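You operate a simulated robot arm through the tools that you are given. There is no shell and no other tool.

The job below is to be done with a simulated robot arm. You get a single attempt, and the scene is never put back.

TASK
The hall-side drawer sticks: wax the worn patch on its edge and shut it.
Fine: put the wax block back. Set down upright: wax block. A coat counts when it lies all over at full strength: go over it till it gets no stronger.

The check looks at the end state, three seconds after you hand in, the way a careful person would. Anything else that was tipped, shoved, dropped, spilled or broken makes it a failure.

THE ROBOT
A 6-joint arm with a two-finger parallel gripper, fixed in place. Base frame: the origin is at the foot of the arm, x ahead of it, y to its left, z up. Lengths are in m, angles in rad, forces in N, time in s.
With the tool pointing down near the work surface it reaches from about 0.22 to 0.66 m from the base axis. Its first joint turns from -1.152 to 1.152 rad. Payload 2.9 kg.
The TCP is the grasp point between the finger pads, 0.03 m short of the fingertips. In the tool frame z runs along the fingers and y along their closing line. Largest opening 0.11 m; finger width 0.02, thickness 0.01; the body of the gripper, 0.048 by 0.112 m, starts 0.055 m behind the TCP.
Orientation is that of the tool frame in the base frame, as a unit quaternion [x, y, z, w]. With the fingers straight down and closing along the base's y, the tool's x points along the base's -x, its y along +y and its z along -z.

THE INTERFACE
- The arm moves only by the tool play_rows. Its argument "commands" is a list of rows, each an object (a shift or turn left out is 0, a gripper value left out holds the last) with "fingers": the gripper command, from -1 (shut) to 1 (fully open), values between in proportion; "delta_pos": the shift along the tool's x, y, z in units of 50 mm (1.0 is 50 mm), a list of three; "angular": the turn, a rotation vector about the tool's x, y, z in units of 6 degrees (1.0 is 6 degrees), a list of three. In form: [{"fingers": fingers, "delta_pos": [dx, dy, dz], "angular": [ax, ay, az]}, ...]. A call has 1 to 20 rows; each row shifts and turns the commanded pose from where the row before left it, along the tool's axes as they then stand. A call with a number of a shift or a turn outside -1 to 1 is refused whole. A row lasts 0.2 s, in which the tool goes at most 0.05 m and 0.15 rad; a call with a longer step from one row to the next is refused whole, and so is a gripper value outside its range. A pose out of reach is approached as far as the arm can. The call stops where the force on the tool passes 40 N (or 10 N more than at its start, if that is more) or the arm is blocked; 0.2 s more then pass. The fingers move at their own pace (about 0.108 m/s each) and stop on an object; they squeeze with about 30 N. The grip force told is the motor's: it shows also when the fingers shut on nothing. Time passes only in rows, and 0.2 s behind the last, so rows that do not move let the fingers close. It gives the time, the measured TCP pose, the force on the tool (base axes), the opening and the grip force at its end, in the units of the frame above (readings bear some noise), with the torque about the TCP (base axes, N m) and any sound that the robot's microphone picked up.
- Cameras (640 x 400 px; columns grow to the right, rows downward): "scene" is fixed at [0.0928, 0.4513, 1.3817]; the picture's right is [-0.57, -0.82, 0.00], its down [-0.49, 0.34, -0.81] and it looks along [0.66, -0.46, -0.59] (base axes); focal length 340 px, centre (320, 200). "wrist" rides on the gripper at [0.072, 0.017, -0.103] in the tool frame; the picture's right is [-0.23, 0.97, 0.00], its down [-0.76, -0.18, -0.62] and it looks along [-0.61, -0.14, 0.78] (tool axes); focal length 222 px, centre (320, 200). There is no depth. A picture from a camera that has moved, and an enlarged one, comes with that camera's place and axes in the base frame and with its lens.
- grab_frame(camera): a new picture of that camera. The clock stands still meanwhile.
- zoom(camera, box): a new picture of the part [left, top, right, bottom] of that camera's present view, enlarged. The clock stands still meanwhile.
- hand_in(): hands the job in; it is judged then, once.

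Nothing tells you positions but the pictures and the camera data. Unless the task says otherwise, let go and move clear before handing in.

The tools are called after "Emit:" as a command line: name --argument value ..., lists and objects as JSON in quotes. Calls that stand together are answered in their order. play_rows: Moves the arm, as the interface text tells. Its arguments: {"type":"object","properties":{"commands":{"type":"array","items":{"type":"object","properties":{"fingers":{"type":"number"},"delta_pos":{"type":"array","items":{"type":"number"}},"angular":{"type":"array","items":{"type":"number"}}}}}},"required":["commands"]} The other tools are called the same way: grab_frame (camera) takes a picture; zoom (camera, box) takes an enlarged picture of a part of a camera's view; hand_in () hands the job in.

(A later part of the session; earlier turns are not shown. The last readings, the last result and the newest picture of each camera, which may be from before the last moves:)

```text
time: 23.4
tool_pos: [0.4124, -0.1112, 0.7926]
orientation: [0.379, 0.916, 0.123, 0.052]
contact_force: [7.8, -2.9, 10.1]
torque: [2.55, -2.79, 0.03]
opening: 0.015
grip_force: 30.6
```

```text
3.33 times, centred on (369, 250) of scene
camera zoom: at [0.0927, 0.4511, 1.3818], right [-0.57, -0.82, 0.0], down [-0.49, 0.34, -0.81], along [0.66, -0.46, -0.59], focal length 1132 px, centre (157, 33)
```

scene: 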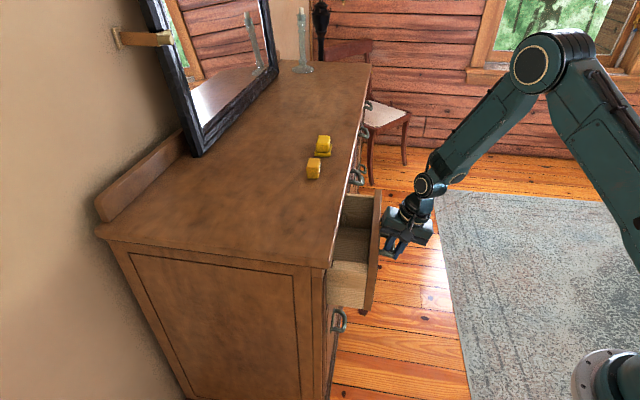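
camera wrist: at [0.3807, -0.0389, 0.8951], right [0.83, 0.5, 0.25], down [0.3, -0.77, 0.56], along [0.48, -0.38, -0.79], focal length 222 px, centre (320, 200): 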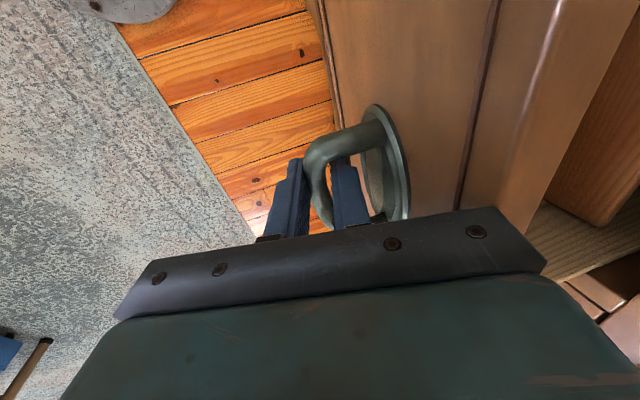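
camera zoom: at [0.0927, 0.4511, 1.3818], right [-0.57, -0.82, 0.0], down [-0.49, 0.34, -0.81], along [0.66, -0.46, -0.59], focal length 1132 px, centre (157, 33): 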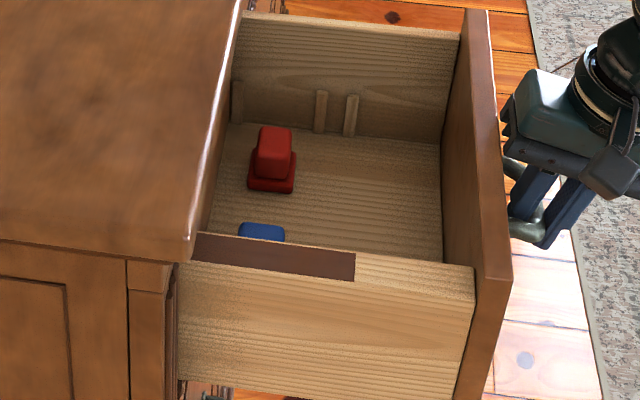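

The patch still runs under the slab, so I'll pull further.

Emit:
play_rows --commands '[{"delta_pos": [0, -0.193, -0.052]}, {"delta_pos": [0, -0.193, -0.052]}, {"delta_pos": [0, -0.193, -0.052]}, {"delta_pos": [0, -0.193, -0.052]}, {}]'

Emit:
zoom --camera "scene" --box '[318, 190, 420, 310]'

```text
time: 24.6
tool_pos: [0.3843, -0.1395, 0.7929]
orientation: [0.378, 0.916, 0.123, 0.051]
contact_force: [10.6, -3.6, -5.1]
torque: [2.89, -3.86, 0.14]
opening: 0.0142
grip_force: 29.9
```

```text
3.33 times, centred on (369, 250) of scene
camera zoom: at [0.093, 0.4511, 1.3818], right [-0.57, -0.82, 0.0], down [-0.49, 0.34, -0.81], along [0.66, -0.46, -0.59], focal length 1132 px, centre (157, 33)
```

zoom: 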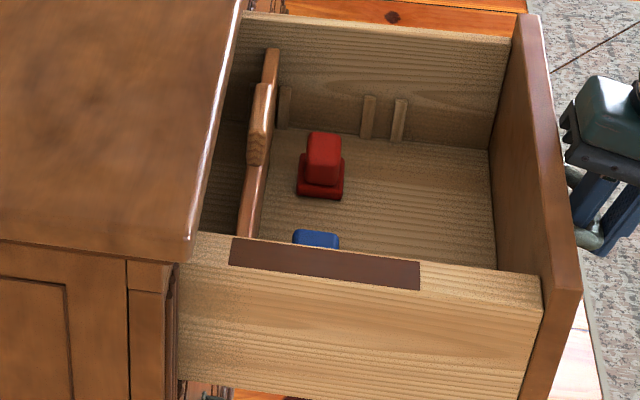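

The whole patch, about 11 cm long, is now visible. I'll pull 2 cm more for clearance at its back end, then let go.

Emit:
play_rows --commands '[{"delta_pos": [0, -0.193, -0.052]}, {"delta_pos": [0, -0.193, -0.052]}, {}, {"fingers": -0.45}, {}, {}]'

Emit:
zoom --camera "scene" --box '[318, 190, 420, 310]'

Emit:
grab_frame --camera "wrist"

```text
time: 26.0
tool_pos: [0.3685, -0.1535, 0.7902]
orientation: [0.379, 0.916, 0.12, 0.049]
contact_force: [0.3, -0.1, -0.2]
torque: [0.02, 0.0, -0.01]
opening: 0.0305
grip_force: 0.1
```

```text
3.33 times, centred on (369, 250) of scene
camera zoom: at [0.0928, 0.4513, 1.3817], right [-0.57, -0.82, 0.0], down [-0.49, 0.34, -0.81], along [0.66, -0.46, -0.59], focal length 1132 px, centre (157, 33)
```

zoom: 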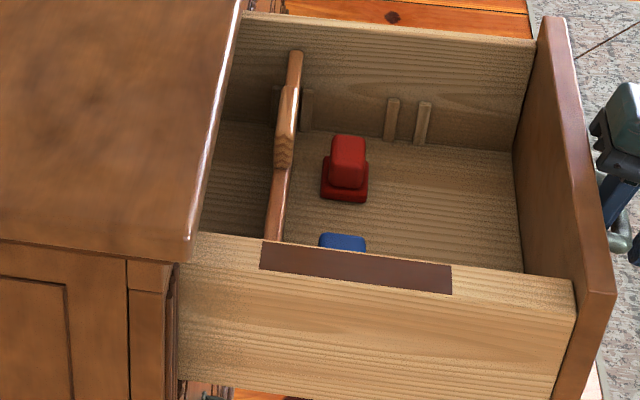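

```text
taken
camera wrist: at [0.3093, -0.1082, 0.8944], right [0.83, 0.5, 0.25], down [0.31, -0.77, 0.55], along [0.47, -0.38, -0.79], focal length 222 px, centre (320, 200)
```

wrist: 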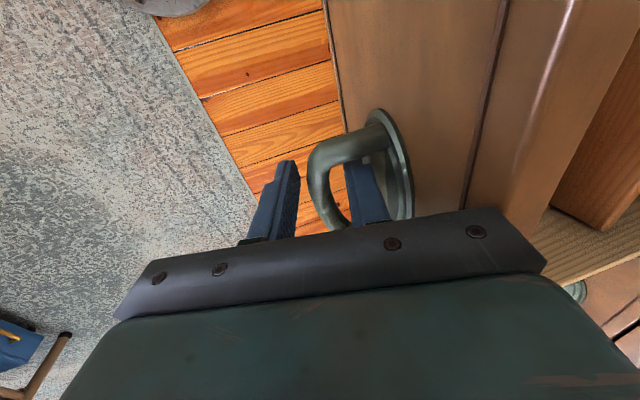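

Released cleanly. I'll back out along the tool axis, straighten, and rise.

Emit:
play_rows --commands '[{"delta_pos": [0, 0, -0.4]}, {"delta_pos": [0, 0, -0.6]}, {"delta_pos": [0, 0, -0.8]}, {"delta_pos": [0, 0, -0.9]}, {"angular": [0.9, 0, 0], "delta_pos": [0, 0, -0.6]}, {"angular": [0.8, 0, 0], "delta_pos": [0, 0, -0.6]}, {"angular": [0.8, 0, 0], "delta_pos": [0, 0, -0.6]}, {}]'

Emit:
grab_frame --camera "wrist"

```text
time: 27.8
tool_pos: [0.3335, -0.1892, 1.0107]
orientation: [0.383, 0.924, 0.001, 0.0]
contact_force: [0.5, 0.7, 0.4]
torque: [-0.01, 0.0, 0.02]
opening: 0.0305
grip_force: 0.1
```

```text
taken
camera wrist: at [0.2938, -0.1254, 1.1124], right [0.85, 0.53, 0.0], down [0.41, -0.66, 0.62], along [0.33, -0.53, -0.78], focal length 222 px, centre (320, 200)
```

wrist: 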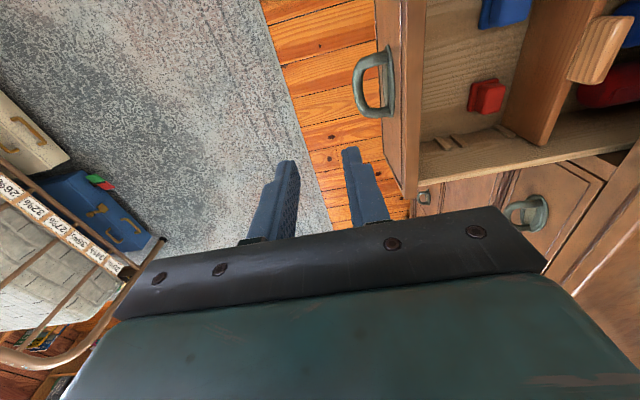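

Next is the wax block at about (0.71, 0.045) on top of the dresser. I'll move over toward it and look from closer.

Emit:
play_rows --commands '[{"delta_pos": [0, 0.3, -0.8], "fingers": 0.2}, {"delta_pos": [0, 0.9, 0]}, {"delta_pos": [0, 0.9, 0]}, {"delta_pos": [0, 0.9, 0]}, {"delta_pos": [0, 0.9, 0]}, {"delta_pos": [0, 0.9, 0]}, {"delta_pos": [0, 0.9, 0]}, {"delta_pos": [0, 0.9, 0]}, {"delta_pos": [0, 0.9, 0]}, {}]'

Emit:
grab_frame --camera "wrist"

Emit:
zoom --camera "wrist" --box '[240, 60, 440, 220]'

Emit:
grab_frame --camera "scene"

```text
time: 30.0
tool_pos: [0.5968, 0.0755, 1.0501]
orientation: [0.383, 0.924, 0.0, 0.001]
contact_force: [0.1, -0.4, -0.1]
torque: [0.02, -0.02, -0.04]
opening: 0.066
grip_force: 0.0
```

```text
taken
camera wrist: at [0.5575, 0.1401, 1.1512], right [0.85, 0.53, 0.0], down [0.41, -0.66, 0.62], along [0.33, -0.53, -0.78], focal length 222 px, centre (320, 200)
```

wrist: 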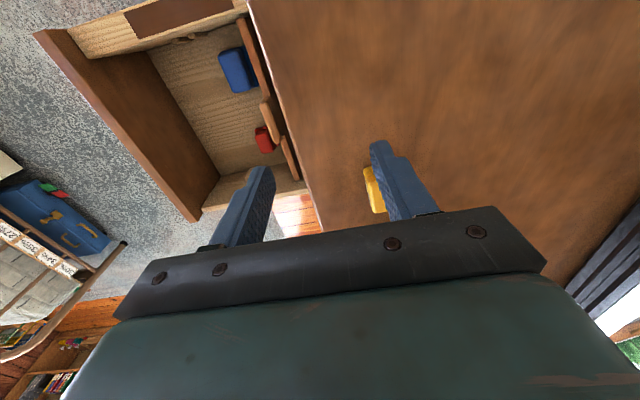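

```text
2.50 times, centred on (340, 140) of wrist
camera zoom: at [0.5575, 0.1401, 1.1512], right [0.85, 0.53, 0.0], down [0.41, -0.66, 0.62], along [0.33, -0.53, -0.78], focal length 555 px, centre (270, 350)
```

zoom: 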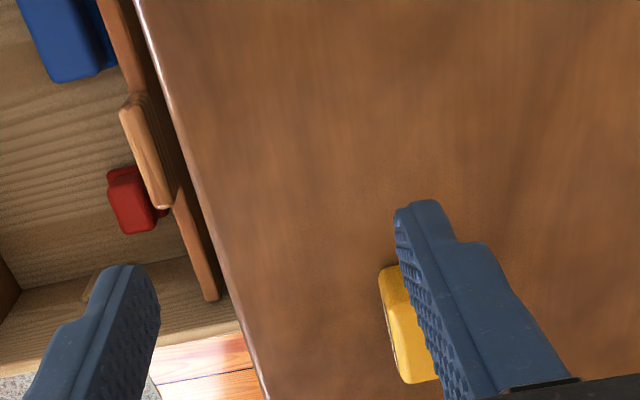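

```text
taken
```

scene: 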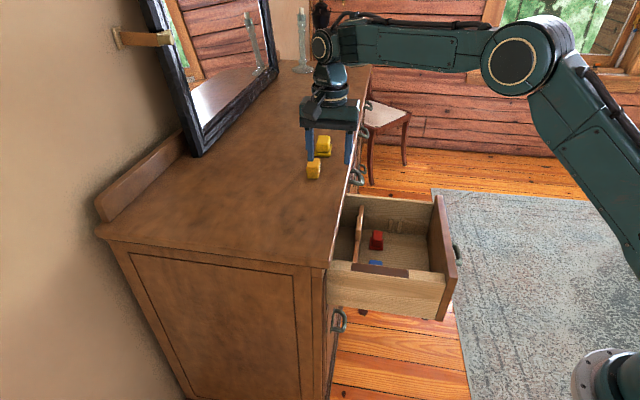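

The block is just left of the far finger. I'll shift over to centre it and open wide to see it fully.

Emit:
play_rows --commands '[{"delta_pos": [0, 0.6, 0], "fingers": 1}, {"delta_pos": [0, 0.5, 0]}, {}, {}]'

Emit:
grab_frame --camera "wrist"

Emit:
zoom --camera "wrist" --box '[240, 80, 400, 220]'

```text
time: 31.0
tool_pos: [0.6344, 0.1151, 1.0505]
orientation: [0.383, 0.924, -0.001, 0.0]
contact_force: [0.6, 0.4, -0.4]
torque: [-0.01, 0.03, 0.01]
opening: 0.1098
grip_force: 0.1
```

```text
taken
camera wrist: at [0.5952, 0.1786, 1.1524], right [0.85, 0.53, 0.0], down [0.41, -0.66, 0.62], along [0.33, -0.53, -0.78], focal length 222 px, centre (320, 200)
```

wrist: 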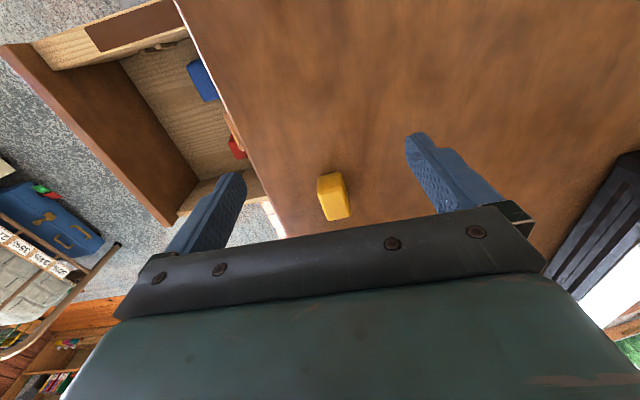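

```text
2.86 times, centred on (320, 150) of wrist
camera zoom: at [0.5952, 0.1786, 1.1524], right [0.85, 0.53, 0.0], down [0.41, -0.66, 0.62], along [0.33, -0.53, -0.78], focal length 635 px, centre (320, 343)
```

zoom: 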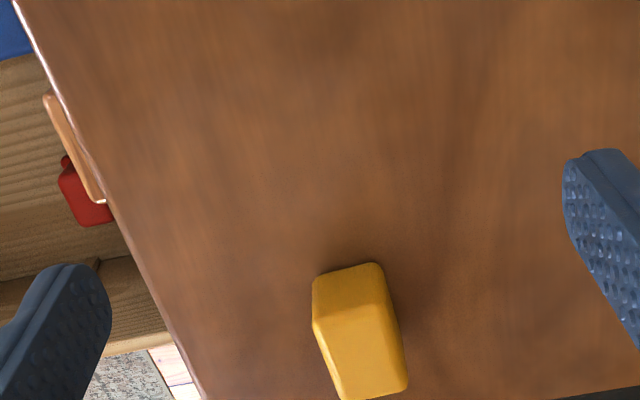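

The wax block is about 30 × 41 × 36 mm, centred near (0.701, 0.041), with its base at z≈0.912. I'll test whether the arm reaches straight above it.

Emit:
play_rows --commands '[{"delta_pos": [-0.7, -0.05, 0], "fingers": 0.2}, {"delta_pos": [-0.7, -0.05, 0]}, {"delta_pos": [-0.586, 0, 0]}, {}, {}]'

Emit:
grab_frame --camera "wrist"

Emit:
zoom --camera "scene" --box '[270, 70, 390, 210]'

```text
time: 32.2
tool_pos: [0.653, 0.0627, 1.0439]
orientation: [0.382, 0.924, -0.001, 0.0]
contact_force: [-0.9, -1.1, -0.3]
torque: [0.0, -0.03, -0.03]
opening: 0.0659
grip_force: 0.1
out of reach, approached as far as the arm can: row 1, 2, 3
```

```text
taken
camera wrist: at [0.6136, 0.1273, 1.1463], right [0.85, 0.53, 0.0], down [0.41, -0.66, 0.62], along [0.33, -0.53, -0.78], focal length 222 px, centre (320, 200)
```

wrist: 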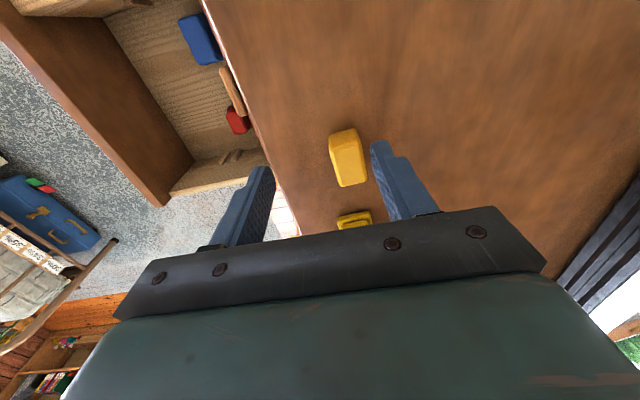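

```text
2.86 times, centred on (330, 140) of scene
camera zoom: at [0.0928, 0.4513, 1.3817], right [-0.57, -0.82, 0.0], down [-0.49, 0.34, -0.81], along [0.66, -0.46, -0.59], focal length 970 px, centre (291, 371)
```

zoom: 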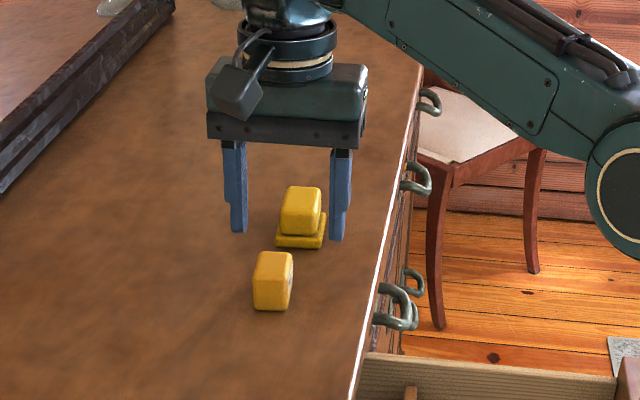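

Reach straight down ends at about 0.656 m and the block is at 0.70, so I'll need to lean the tool outward. I'll back off a little, then turn the gripper to close along the dresser's length, so that a lean toward the dresser keeps the pads flat on the block's ends.

Emit:
play_rows --commands '[{"delta_pos": [0.69, -0.69, 0]}, {"delta_pos": [0.69, -0.69, 0]}, {"delta_pos": [0.3, -0.3, 0]}, {"angular": [0, 0, -1]}, {"angular": [0, 0, -1]}, {"angular": [0, 0, -1]}, {"angular": [0, 0, -1]}, {"angular": [0, 0, -1]}, {"angular": [0, 0, -1]}, {"angular": [0, 0, -1]}, {"angular": [0, 0, -1]}, {"angular": [0, 0, -1]}, {"angular": [0, 0, -1]}, {"angular": [0, 0, -1]}, {"angular": [0, 0, -1]}, {"angular": [0, 0, -1]}, {"angular": [0, 0, -1]}, {"angular": [0, 0, -1]}, {}]'

```text
time: 36.2
tool_pos: [0.5314, 0.0627, 1.0445]
orientation: [-0.383, 0.924, 0.0, 0.0]
contact_force: [0.3, -0.7, 0.4]
torque: [0.0, 0.0, -0.03]
opening: 0.0663
grip_force: 0.0
```

The moves count from where the arm really is. I'll lean the tool 25° so the fingers point toward the dresser, then go to the pre-grasp point above the block.

Emit:
play_rows --commands '[{"angular": [0, -0.833, 0]}, {"angular": [0, -0.833, 0]}, {"angular": [0, -0.833, 0]}, {"angular": [0, -0.833, 0]}, {"angular": [0, -0.833, 0]}, {"delta_pos": [-0.244, -0.6755, 0.23]}, {"delta_pos": [-0.244, -0.6755, 0.23]}, {"delta_pos": [-0.244, -0.6755, 0.23]}, {"delta_pos": [-0.244, -0.6755, 0.23]}, {}, {}]'

Emit:
grab_frame --camera "wrist"

Emit:
zoom --camera "scene" --box '[270, 70, 390, 210]'

```text
time: 38.6
tool_pos: [0.6748, 0.0136, 1.0243]
orientation: [-0.373, 0.902, 0.083, 0.2]
contact_force: [0.6, -0.5, -0.1]
torque: [0.01, -0.01, 0.03]
opening: 0.0661
grip_force: 0.1
```

```text
taken
camera wrist: at [0.5847, -0.0502, 1.086], right [-0.54, 0.83, 0.1], down [0.43, 0.18, 0.89], along [0.72, 0.52, -0.45], focal length 222 px, centre (320, 200)
```

wrist: 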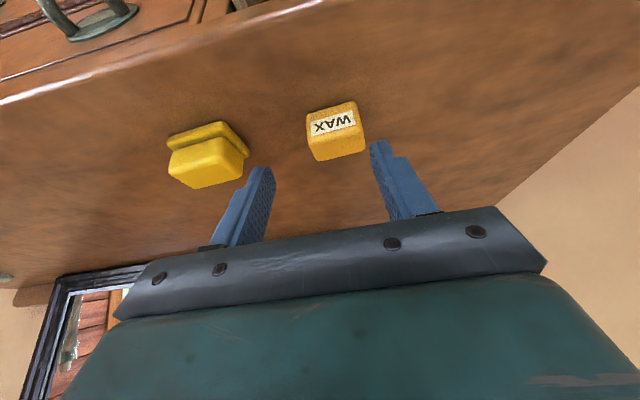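

```text
2.86 times, centred on (330, 140) of scene
camera zoom: at [0.0928, 0.4513, 1.3817], right [-0.57, -0.82, 0.0], down [-0.49, 0.34, -0.81], along [0.66, -0.46, -0.59], focal length 970 px, centre (291, 371)
```

zoom: 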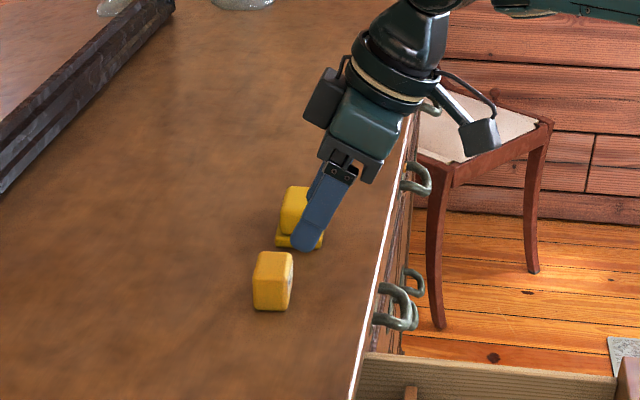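

The arm reaches with the lean. I'll zoom in to pin the block precisely before descending.

Emit:
zoom --camera "wrist" --box '[280, 80, 400, 180]'

```text
4.00 times, centred on (340, 130) of wrist
camera zoom: at [0.5847, -0.0502, 1.086], right [-0.54, 0.83, 0.1], down [0.43, 0.18, 0.89], along [0.72, 0.52, -0.45], focal length 888 px, centre (240, 480)
```

zoom: 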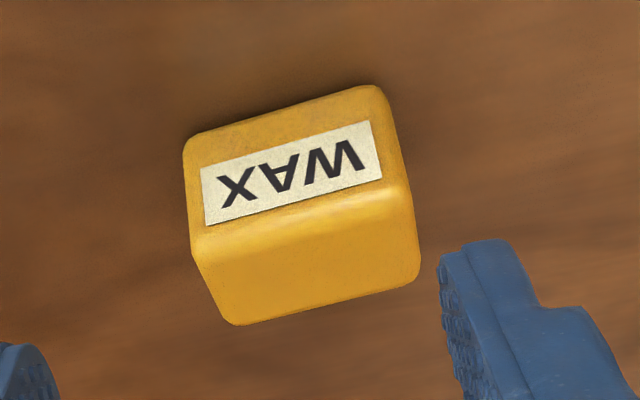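

Triangulating both views puts the dresser top at z≈0.932 and the block centre at about u=0.527, s=0.452. I'll shift sideways, then descend along the tool axis.

Emit:
play_rows --commands '[{"delta_pos": [-0.14, 0.31, 0]}, {"delta_pos": [0, 0, 0.3]}, {"delta_pos": [0, 0, 0.3]}, {"delta_pos": [0, 0, 0.3]}, {"delta_pos": [0, 0, 0.15]}, {}]'

Emit:
grab_frame --camera "wrist"

Emit:
zoom --camera "scene" --box '[280, 110, 370, 200]'

```text
time: 40.0
tool_pos: [0.6833, 0.0448, 0.9792]
orientation: [-0.373, 0.902, 0.082, 0.2]
contact_force: [-0.2, 0.1, -0.1]
torque: [-0.02, -0.04, -0.01]
opening: 0.0661
grip_force: 0.1
```

```text
taken
camera wrist: at [0.5935, -0.0188, 1.0409], right [-0.54, 0.83, 0.1], down [0.43, 0.18, 0.89], along [0.72, 0.52, -0.45], focal length 222 px, centre (320, 200)
```

wrist: 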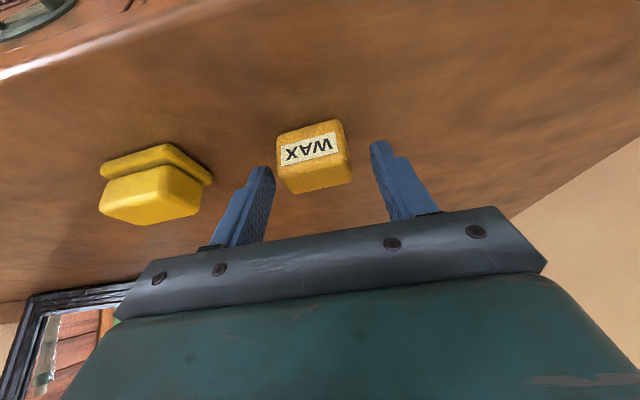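

```text
4.44 times, centred on (325, 155) of scene
camera zoom: at [0.0928, 0.4513, 1.3817], right [-0.57, -0.82, 0.0], down [-0.49, 0.34, -0.81], along [0.66, -0.46, -0.59], focal length 1509 px, centre (298, 400)
```

zoom: 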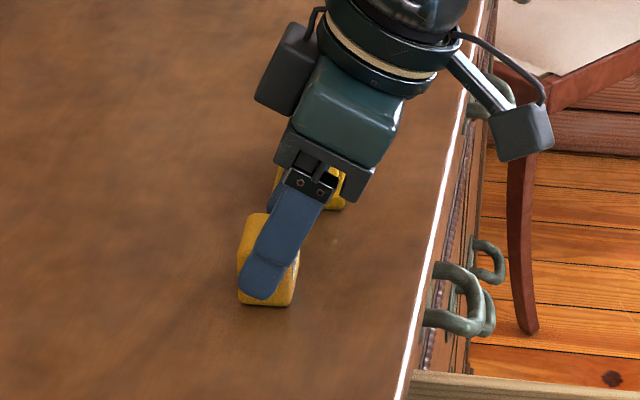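

Block centre matches the TCP within about 2 mm. I'll finish the descent and close.

Emit:
play_rows --commands '[{"delta_pos": [0, -0.03, 0.19]}, {}, {"fingers": -0.1}, {"fingers": -0.4}, {"fingers": -1}, {}, {}]'

Emit:
zoom --camera "scene" --box '[280, 110, 370, 200]'

Emit:
grab_frame --camera "wrist"

```text
time: 41.6
tool_pos: [0.6866, 0.0466, 0.9696]
orientation: [-0.373, 0.902, 0.083, 0.2]
contact_force: [0.5, 0.0, 1.5]
torque: [0.0, -0.04, -0.03]
opening: 0.045
grip_force: 29.8
```

```text
4.44 times, centred on (325, 155) of scene
camera zoom: at [0.0928, 0.4513, 1.3817], right [-0.57, -0.82, 0.0], down [-0.49, 0.34, -0.81], along [0.66, -0.46, -0.59], focal length 1509 px, centre (298, 400)
```

zoom: 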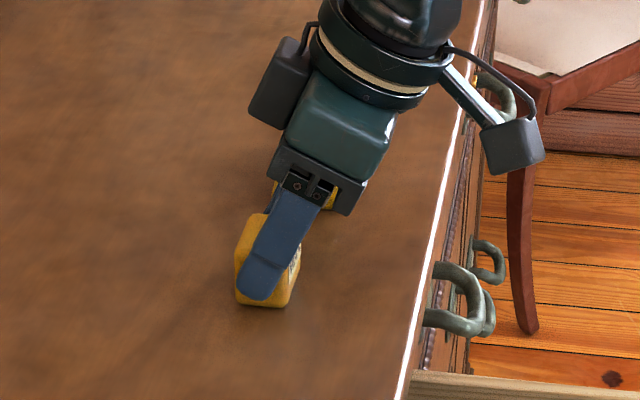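

```text
taken
camera wrist: at [0.5976, -0.0176, 1.032], right [-0.54, 0.83, 0.1], down [0.43, 0.18, 0.89], along [0.72, 0.52, -0.45], focal length 222 px, centre (320, 200)
```

wrist: 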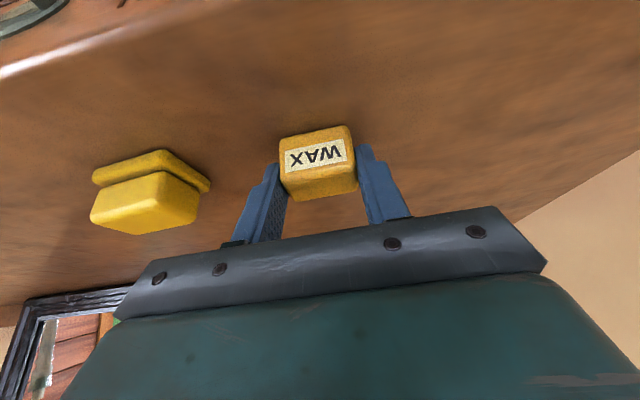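

The wax block is gripped, 45 mm across. I'll note this pose (0.6866, 0.0466, 0.9696) for putting it back, then lift and carry it over the patch.

Emit:
play_rows --commands '[{"delta_pos": [-0.148, 0, -0.317]}, {"delta_pos": [-0.222, 0, -0.475]}, {"delta_pos": [-0.222, 0, -0.475]}, {"delta_pos": [0.466, 0.581, -0.217]}, {"delta_pos": [0.466, 0.581, -0.217]}, {"delta_pos": [0.466, 0.581, -0.217]}, {"delta_pos": [0.466, 0.581, -0.217]}, {"delta_pos": [0.466, 0.581, -0.217]}, {"delta_pos": [0.466, 0.581, -0.217]}, {"delta_pos": [0.466, 0.581, -0.217]}, {}]'

Emit:
grab_frame --camera "wrist"

Emit:
grab_frame --camera "scene"

```text
time: 44.0
tool_pos: [0.4144, 0.0641, 1.0383]
orientation: [-0.374, 0.902, 0.082, 0.2]
contact_force: [-0.5, 0.0, -0.1]
torque: [0.0, 0.0, 0.0]
opening: 0.0
grip_force: 29.9
```

```text
taken
camera wrist: at [0.3253, -0.0006, 1.1003], right [-0.54, 0.83, 0.1], down [0.43, 0.18, 0.89], along [0.72, 0.52, -0.45], focal length 222 px, centre (320, 200)
```

wrist: 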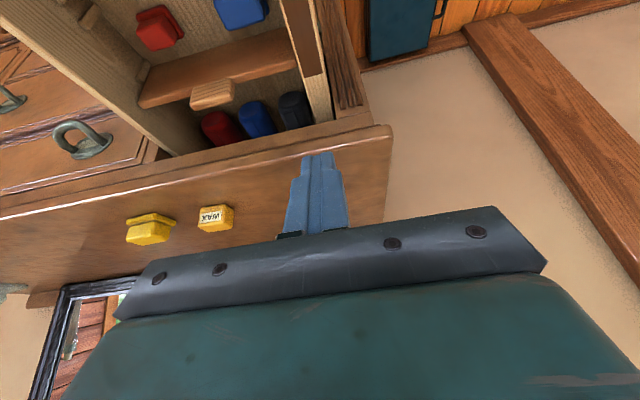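

```text
taken
```

scene: 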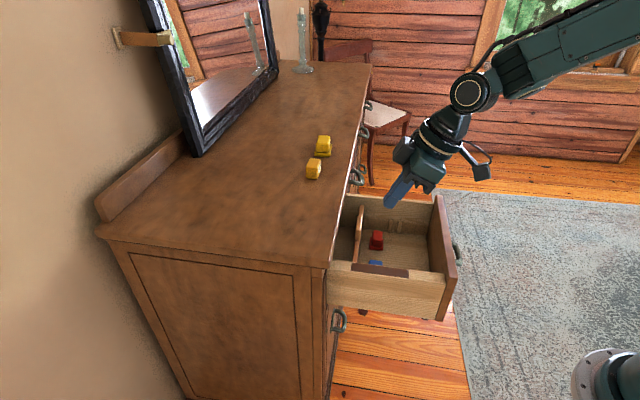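

The block slipped out during the lift; it still stands on the dresser. I'll check whether it moved before gripping deeper.

Emit:
zoom --camera "scene" --box '[290, 120, 354, 190]'

Emit:
zoom --camera "wrist" --box '[110, 180, 260, 260]'

Emit:
zoom --camera "wrist" --box '[240, 0, 400, 140]'

```text
5.71 times, centred on (322, 155) of scene
camera zoom: at [0.0928, 0.4513, 1.3817], right [-0.57, -0.82, 0.0], down [-0.49, 0.34, -0.81], along [0.66, -0.46, -0.59], focal length 1940 px, centre (309, 457)
```

zoom: 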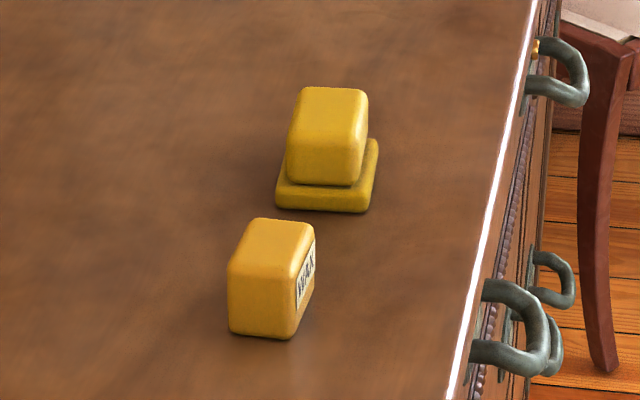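

```text
4.27 times, centred on (185, 220) of wrist
camera zoom: at [0.3253, -0.0006, 1.1003], right [-0.54, 0.83, 0.1], down [0.43, 0.18, 0.89], along [0.72, 0.52, -0.45], focal length 948 px, centre (896, 115)
```

zoom: 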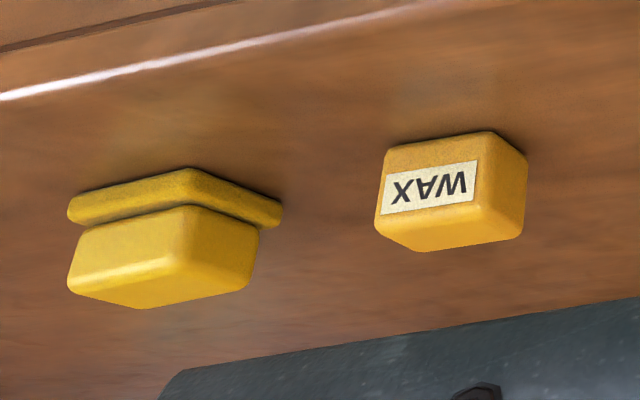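

```text
2.86 times, centred on (320, 70) of wrist
camera zoom: at [0.3253, -0.0006, 1.1003], right [-0.54, 0.83, 0.1], down [0.43, 0.18, 0.89], along [0.72, 0.52, -0.45], focal length 635 px, centre (320, 571)
```

zoom: 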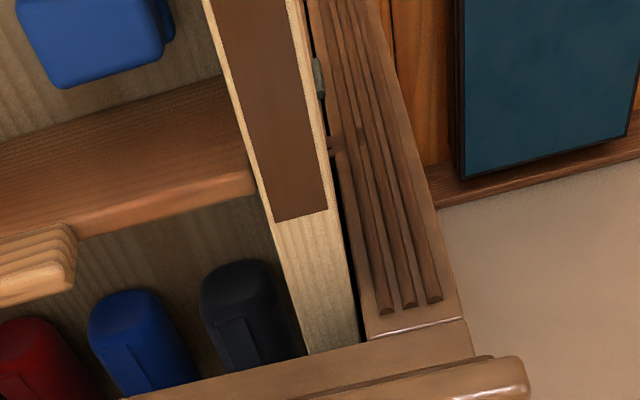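

The block is still upright and barely shifted. I'll go back, reopen, and take a deeper grip by descending in small steps until the tips are just off the surface.

Emit:
play_rows --commands '[{"delta_pos": [-0.374, -0.575, 0.2025], "fingers": 0.2}, {"delta_pos": [-0.374, -0.575, 0.2025]}, {"delta_pos": [-0.374, -0.575, 0.2025]}, {"delta_pos": [-0.374, -0.575, 0.2025]}, {"delta_pos": [-0.374, -0.575, 0.2025]}, {"delta_pos": [-0.374, -0.575, 0.2025]}, {"delta_pos": [-0.374, -0.575, 0.2025]}, {}]'

Emit:
zoom --camera "wrist" --box '[240, 70, 420, 220]'

```text
time: 45.8
tool_pos: [0.6628, 0.0255, 1.0298]
orientation: [-0.374, 0.902, 0.083, 0.2]
contact_force: [0.1, -0.2, 0.2]
torque: [-0.02, -0.01, 0.03]
opening: 0.066
grip_force: 0.1
```

```text
2.67 times, centred on (330, 145) of wrist
camera zoom: at [0.5725, -0.0385, 1.0915], right [-0.54, 0.83, 0.1], down [0.43, 0.18, 0.89], along [0.72, 0.52, -0.45], focal length 592 px, centre (293, 347)
```

zoom: 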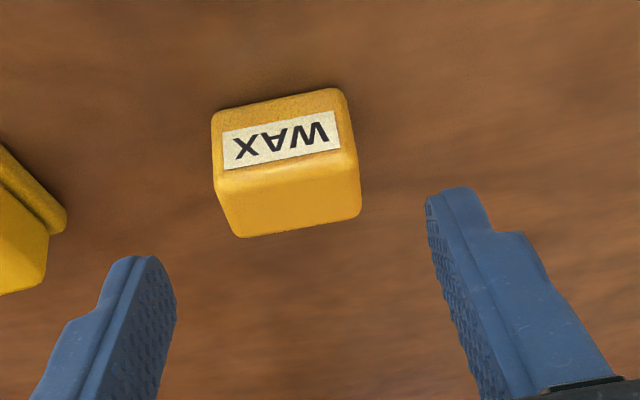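

The block is turned about 5°. I'll match that with a small turn of the tool, then descend most of the way.

Emit:
play_rows --commands '[{"angular": [0.35, 0, 0.75]}, {"delta_pos": [-0.04, 0.066, 0.3]}, {"delta_pos": [0, 0, 0.3]}, {"delta_pos": [0, 0, 0.3]}, {"delta_pos": [0, 0, 0.3]}, {}]'

Emit:
zoom --camera "wrist" --box '[220, 90, 420, 230]'

Emit:
zoom --camera "scene" --box '[295, 120, 359, 190]'

```text
time: 47.2
tool_pos: [0.6818, 0.0466, 0.977]
orientation: [-0.335, 0.917, 0.073, 0.204]
contact_force: [-0.1, 0.3, 0.3]
torque: [0.01, -0.01, -0.02]
opening: 0.0659
grip_force: 0.0
```

```text
2.86 times, centred on (320, 160) of wrist
camera zoom: at [0.5861, -0.0091, 1.0383], right [-0.47, 0.88, 0.1], down [0.44, 0.14, 0.89], along [0.77, 0.46, -0.45], focal length 635 px, centre (320, 314)
```

zoom: 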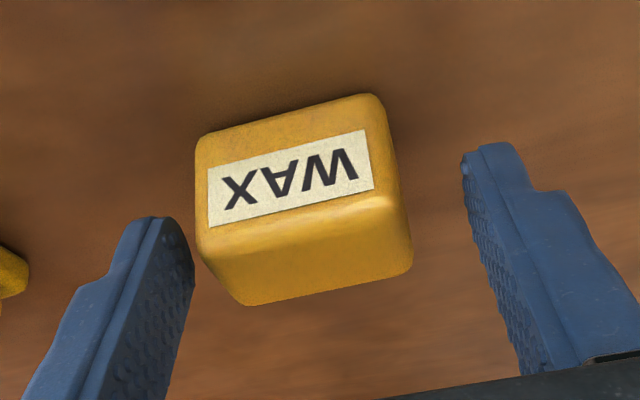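

```text
5.71 times, centred on (327, 155) of scene
camera zoom: at [0.0928, 0.4513, 1.3817], right [-0.57, -0.82, 0.0], down [-0.49, 0.34, -0.81], along [0.66, -0.46, -0.59], focal length 1940 px, centre (280, 457)
```

zoom: 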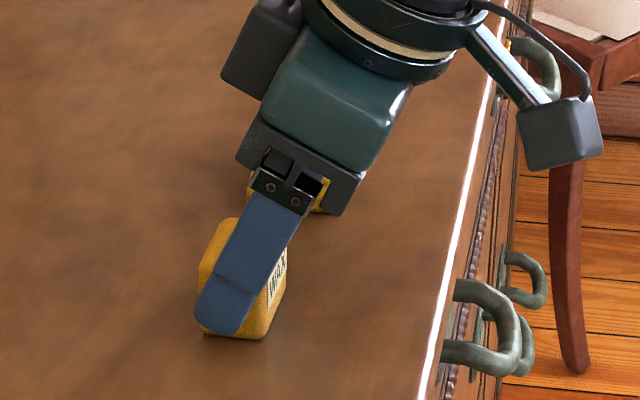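

The pads overlap the block's ends well. I'll go about 11 mm deeper in small steps, close, and lift very slowly.

Emit:
play_rows --commands '[{"delta_pos": [0, -0.02, 0.08]}, {"delta_pos": [0, 0, 0.08]}, {"delta_pos": [0, 0, 0.06]}, {}, {}]'

```text
time: 48.4
tool_pos: [0.6861, 0.0484, 0.9676]
orientation: [-0.334, 0.917, 0.074, 0.204]
contact_force: [-0.3, 0.7, -0.4]
torque: [0.01, 0.0, 0.01]
opening: 0.0661
grip_force: 0.1
```

Emit:
play_rows --commands '[{"delta_pos": [0, 0, 0.05]}, {"delta_pos": [0, 0, 0.04]}, {}, {}]'

```text
time: 49.4
tool_pos: [0.6878, 0.0512, 0.9635]
orientation: [-0.334, 0.918, 0.074, 0.203]
contact_force: [-0.3, 0.2, 0.4]
torque: [-0.01, -0.01, -0.02]
opening: 0.0664
grip_force: 0.1
```

Still no contact, so I'll go a little deeper.

Emit:
play_rows --commands '[{"delta_pos": [0, 0, 0.05]}, {"delta_pos": [0, 0, 0.04]}, {}, {}]'

Emit:
zoom --camera "scene" --box '[295, 120, 359, 190]'

Emit:
zoom --camera "wrist" --box '[220, 90, 420, 230]'

```text
time: 50.4
tool_pos: [0.6885, 0.0501, 0.9616]
orientation: [-0.334, 0.917, 0.075, 0.205]
contact_force: [-6.5, -5.2, 10.0]
torque: [0.15, 0.38, 0.26]
opening: 0.0665
grip_force: 0.4
```

```text
5.71 times, centred on (327, 155) of scene
camera zoom: at [0.0924, 0.4511, 1.3818], right [-0.57, -0.82, 0.0], down [-0.49, 0.34, -0.81], along [0.66, -0.46, -0.59], focal length 1940 px, centre (280, 457)
```

zoom: 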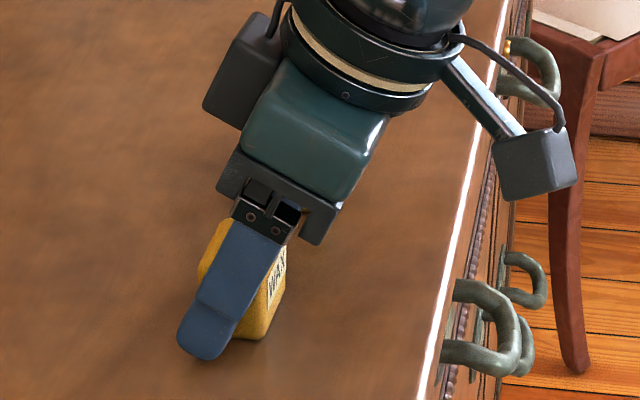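

```text
2.86 times, centred on (320, 160) of wrist
camera zoom: at [0.5943, -0.0055, 1.0229], right [-0.47, 0.88, 0.1], down [0.44, 0.14, 0.89], along [0.77, 0.46, -0.45], focal length 635 px, centre (320, 314)
```

zoom: 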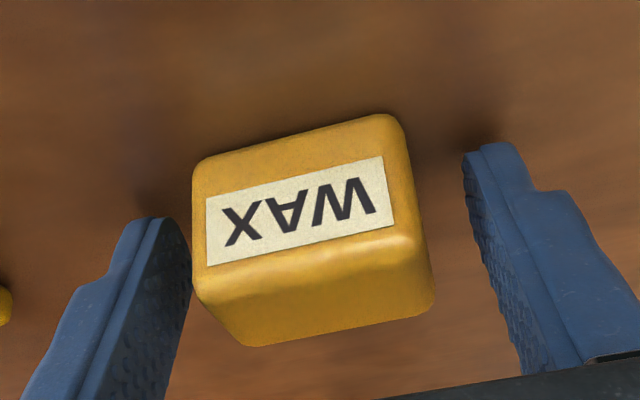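

I touched the surface at TCP z≈0.9616, so the top is at z≈0.930. The pads sit slightly toward the wall side of the block, so I'll lift 2 mm, shift 7 mm back toward me, then close.

Emit:
play_rows --commands '[{"delta_pos": [0.11, 0, -0.095]}, {}, {"fingers": -0.05}, {"fingers": -0.2}, {"fingers": -0.4}, {"fingers": -1}, {}, {}]'

Emit:
zoom --camera "scene" --box '[295, 120, 359, 190]'

Emit:
zoom --camera "wrist" --box '[220, 90, 420, 230]'

```text
time: 52.2
tool_pos: [0.6836, 0.046, 0.9617]
orientation: [-0.334, 0.917, 0.074, 0.204]
contact_force: [-1.2, 0.4, 0.0]
torque: [0.03, -0.01, -0.01]
opening: 0.0452
grip_force: 29.7
```

```text
5.71 times, centred on (327, 155) of scene
camera zoom: at [0.0928, 0.4513, 1.3817], right [-0.57, -0.82, 0.0], down [-0.49, 0.34, -0.81], along [0.66, -0.46, -0.59], focal length 1940 px, centre (280, 457)
```

zoom: 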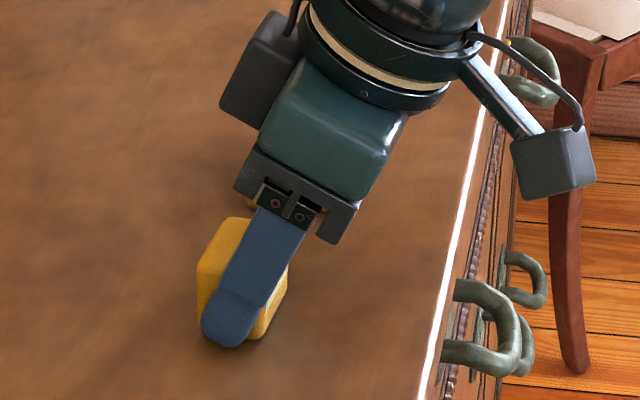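

```text
2.86 times, centred on (320, 160) of wrist
camera zoom: at [0.5891, -0.0099, 1.0242], right [-0.47, 0.88, 0.1], down [0.44, 0.14, 0.89], along [0.77, 0.46, -0.45], focal length 635 px, centre (320, 314)
```

zoom: 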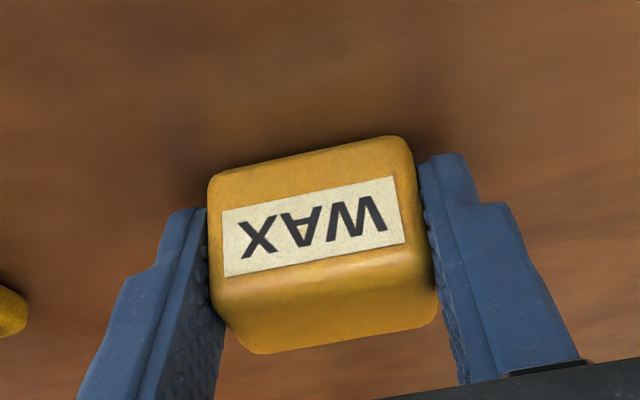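

A good square grip, 45 mm. I'll lift about 12 mm very slowly and check.

Emit:
play_rows --commands '[{"delta_pos": [-0.017, 0, -0.036]}, {"delta_pos": [-0.025, 0, -0.054]}, {"delta_pos": [-0.025, 0, -0.054]}, {"delta_pos": [-0.025, 0, -0.054]}, {}]'

Emit:
zoom --camera "scene" --box '[295, 120, 359, 190]'

Emit:
zoom --camera "wrist" --box '[220, 90, 420, 230]'

```text
time: 53.4
tool_pos: [0.6843, 0.0464, 0.9722]
orientation: [-0.334, 0.917, 0.074, 0.203]
contact_force: [-0.2, -0.4, -1.0]
torque: [0.0, -0.02, 0.01]
opening: 0.045
grip_force: 30.1
```

```text
5.71 times, centred on (327, 155) of scene
camera zoom: at [0.0928, 0.4513, 1.3817], right [-0.57, -0.82, 0.0], down [-0.49, 0.34, -0.81], along [0.66, -0.46, -0.59], focal length 1940 px, centre (280, 457)
```

zoom: 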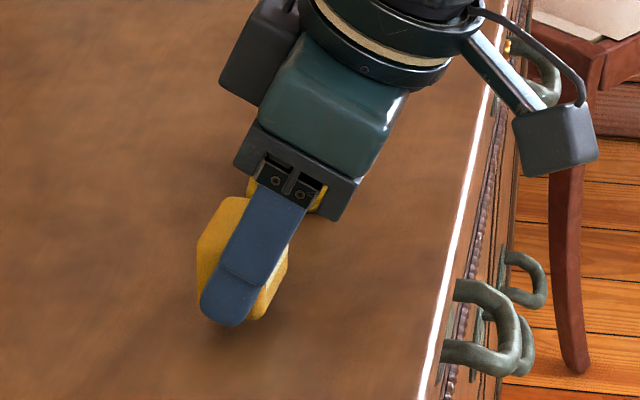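

```text
2.86 times, centred on (320, 160) of wrist
camera zoom: at [0.5893, -0.0101, 1.0342], right [-0.47, 0.88, 0.1], down [0.44, 0.14, 0.89], along [0.77, 0.46, -0.45], focal length 635 px, centre (320, 314)
```

zoom: 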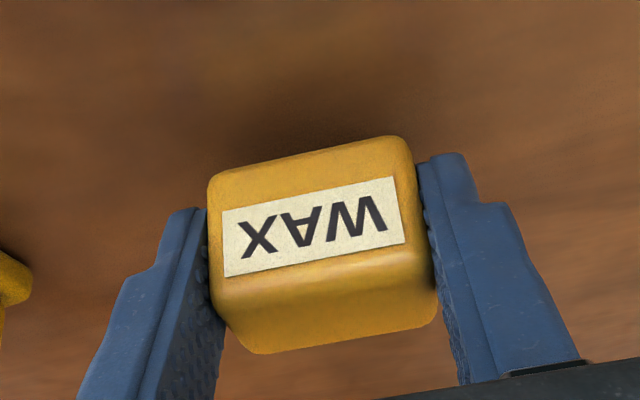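

The block is firmly held. I'll lift higher gently and undo the 5° turn so the tool lines up with the dresser.

Emit:
play_rows --commands '[{"delta_pos": [-0.085, 0, -0.181]}, {"delta_pos": [-0.085, 0, -0.181]}, {"delta_pos": [-0.085, 0, -0.181]}, {"delta_pos": [-0.085, 0, -0.181]}, {"delta_pos": [-0.085, 0, -0.181]}, {"delta_pos": [-0.085, 0, -0.181]}, {"angular": [-0.175, 0, -0.375]}, {"angular": [-0.175, 0, -0.375]}, {}]'

Emit:
grab_frame --camera "wrist"

```text
time: 55.4
tool_pos: [0.6832, 0.0472, 1.0329]
orientation: [-0.373, 0.902, 0.082, 0.2]
contact_force: [0.6, 0.1, 0.2]
torque: [0.03, 0.01, 0.01]
opening: 0.0454
grip_force: 29.6
```

```text
taken
camera wrist: at [0.5941, -0.0179, 1.0943], right [-0.54, 0.83, 0.1], down [0.43, 0.18, 0.89], along [0.72, 0.52, -0.45], focal length 222 px, centre (320, 200)
```

wrist: 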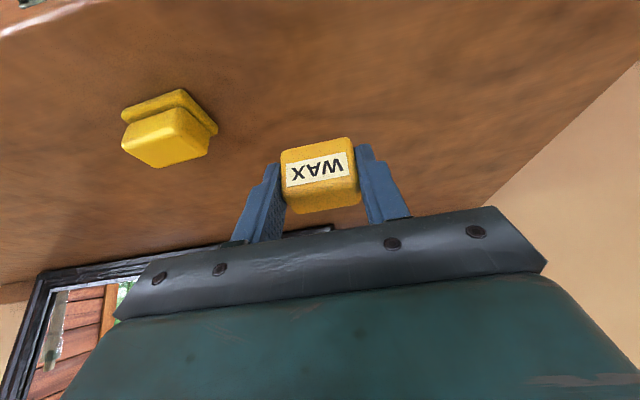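

The block hangs level. I'll carry it over the patch.

Emit:
play_rows --commands '[{"delta_pos": [0.163, 0.2, -0.076]}, {"delta_pos": [0.325, 0.399, -0.152]}, {"delta_pos": [0.325, 0.399, -0.152]}, {"delta_pos": [0.325, 0.399, -0.152]}, {"delta_pos": [0.325, 0.399, -0.152]}, {"delta_pos": [0.325, 0.399, -0.152]}, {"delta_pos": [0.325, 0.399, -0.152]}, {"delta_pos": [0.325, 0.399, -0.152]}, {"delta_pos": [0.325, 0.399, -0.152]}, {"delta_pos": [0.325, 0.399, -0.152]}, {"delta_pos": [0.163, 0.2, -0.076]}, {}]'

Emit:
grab_frame --camera "wrist"

Emit:
zoom --camera "scene" --box '[310, 150, 470, 320]'

```text
time: 58.0
tool_pos: [0.4148, 0.0599, 1.032]
orientation: [-0.373, 0.902, 0.082, 0.2]
contact_force: [-0.5, -0.1, -0.3]
torque: [0.01, -0.02, 0.02]
opening: 0.0451
grip_force: 30.0
```

```text
taken
camera wrist: at [0.3258, -0.0038, 1.0933], right [-0.54, 0.83, 0.1], down [0.43, 0.18, 0.89], along [0.72, 0.52, -0.45], focal length 222 px, centre (320, 200)
```

wrist: 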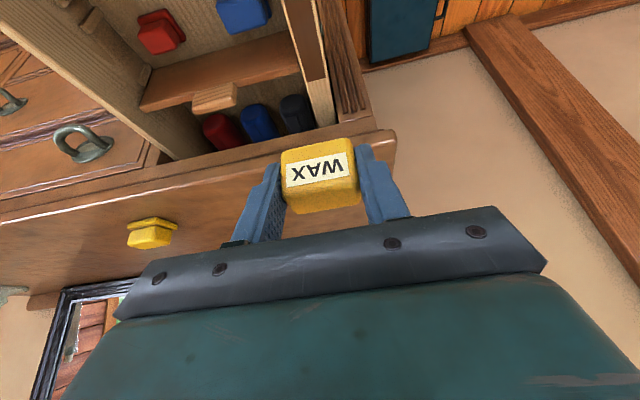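

```text
2.35 times, centred on (390, 235) of scene
camera zoom: at [0.0928, 0.4513, 1.3817], right [-0.57, -0.82, 0.0], down [-0.49, 0.34, -0.81], along [0.66, -0.46, -0.59], focal length 799 px, centre (155, 118)
```

zoom: 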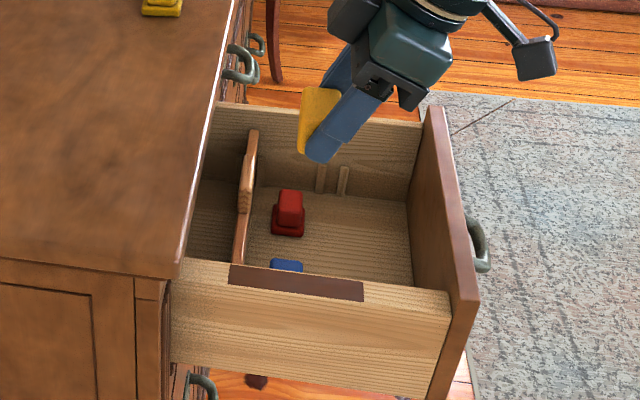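

The block is over the patch. I'll shift it slightly outward so it stays clear of the drawer's divider, and come down to about 1 cm above the rail.

Emit:
play_rows --commands '[{"delta_pos": [0.164, 0.014, 0.351]}, {"delta_pos": [0.164, 0.014, 0.351]}, {"delta_pos": [0.164, 0.014, 0.351]}, {"delta_pos": [0.164, 0.014, 0.351]}, {"delta_pos": [0.164, 0.014, 0.351]}, {"delta_pos": [0.164, 0.014, 0.351]}, {"delta_pos": [0.164, 0.014, 0.351]}, {"delta_pos": [0.1, 0.014, 0.2]}, {}]'

Emit:
grab_frame --camera "wrist"

Emit:
zoom --camera "scene" --box '[320, 200, 440, 310]'

```text
time: 60.0
tool_pos: [0.4114, 0.0638, 0.885]
orientation: [-0.373, 0.902, 0.083, 0.2]
contact_force: [-0.2, 0.0, -1.0]
torque: [0.0, 0.01, 0.01]
opening: 0.0454
grip_force: 29.9
```

```text
taken
camera wrist: at [0.3217, -0.0002, 0.9471], right [-0.54, 0.83, 0.1], down [0.43, 0.18, 0.89], along [0.72, 0.52, -0.45], focal length 222 px, centre (320, 200)
```

wrist: 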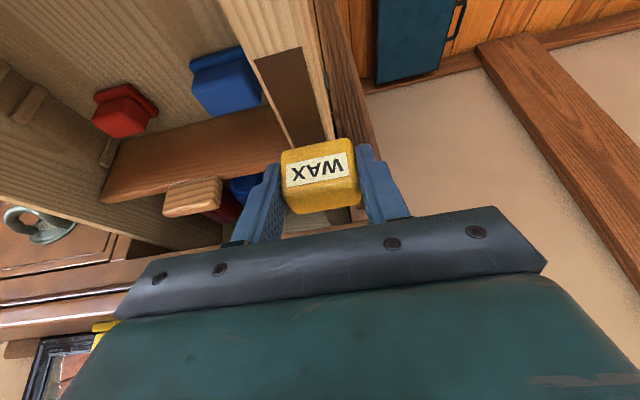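

```text
3.64 times, centred on (380, 255) of scene
camera zoom: at [0.0928, 0.4513, 1.3817], right [-0.57, -0.82, 0.0], down [-0.49, 0.34, -0.81], along [0.66, -0.46, -0.59], focal length 1234 px, centre (102, 0)
```

zoom: 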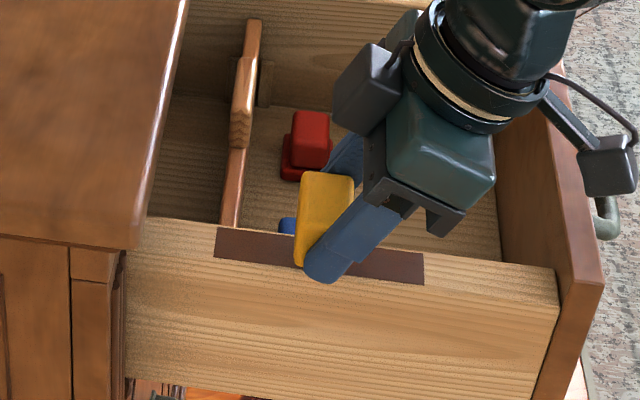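

Let me look closely at how the divider meets the rail, because the inner finger tip is nearly flush with the block's base.

Emit:
zoom --camera "wrist" --box '[100, 40, 380, 230]'

Emit:
zoom --camera "scene" --box '[330, 230, 394, 290]'

```text
2.11 times, centred on (240, 135) of wrist
camera zoom: at [0.3217, -0.0002, 0.9471], right [-0.54, 0.83, 0.1], down [0.43, 0.18, 0.89], along [0.72, 0.52, -0.45], focal length 468 px, centre (488, 337)
```

zoom: 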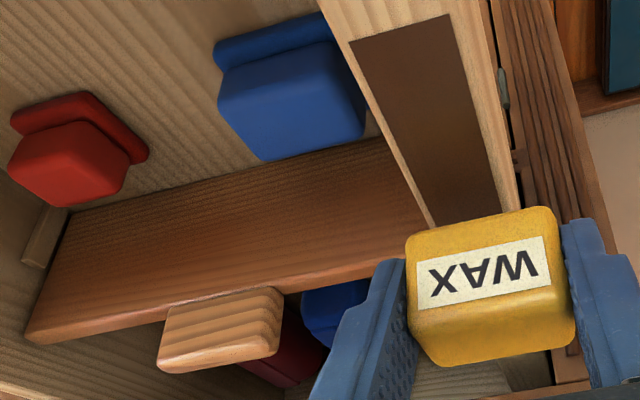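

```text
6.67 times, centred on (362, 260) of scene
camera zoom: at [0.0928, 0.4513, 1.3817], right [-0.57, -0.82, 0.0], down [-0.49, 0.34, -0.81], along [0.66, -0.46, -0.59], focal length 2263 px, centre (40, -200)
```

zoom: 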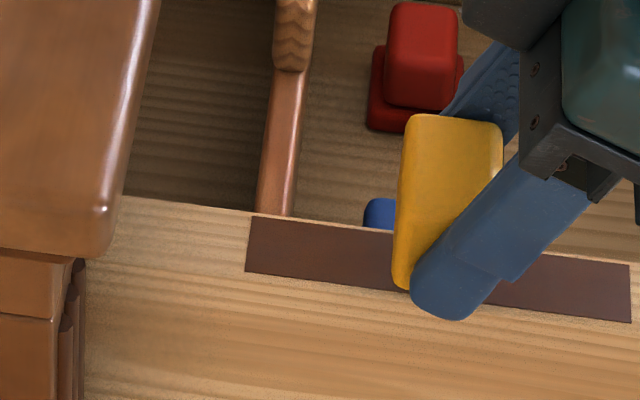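

The divider top is about 2 cm below the rail, so the finger will clear it. I'll lower the block onto the patch in small steps.

Emit:
play_rows --commands '[{"delta_pos": [0.034, 0, 0.0725]}, {"delta_pos": [0.034, 0, 0.0725]}, {"delta_pos": [0.034, 0, 0.0725]}, {}, {}]'

```text
time: 61.2
tool_pos: [0.4113, 0.0642, 0.8747]
orientation: [-0.374, 0.902, 0.083, 0.199]
contact_force: [-0.5, -0.6, 0.3]
torque: [-0.01, -0.02, -0.03]
opening: 0.0453
grip_force: 30.0
```

Emit:
play_rows --commands '[{"delta_pos": [0.017, 0, 0.036]}, {"delta_pos": [0.017, 0, 0.036]}, {"delta_pos": [0.017, 0, 0.036]}, {}, {}]'

```text
time: 62.4
tool_pos: [0.4116, 0.0659, 0.8692]
orientation: [-0.374, 0.902, 0.083, 0.201]
contact_force: [-3.4, -1.7, 17.8]
torque: [0.03, 0.09, 0.01]
opening: 0.0452
grip_force: 29.7
```

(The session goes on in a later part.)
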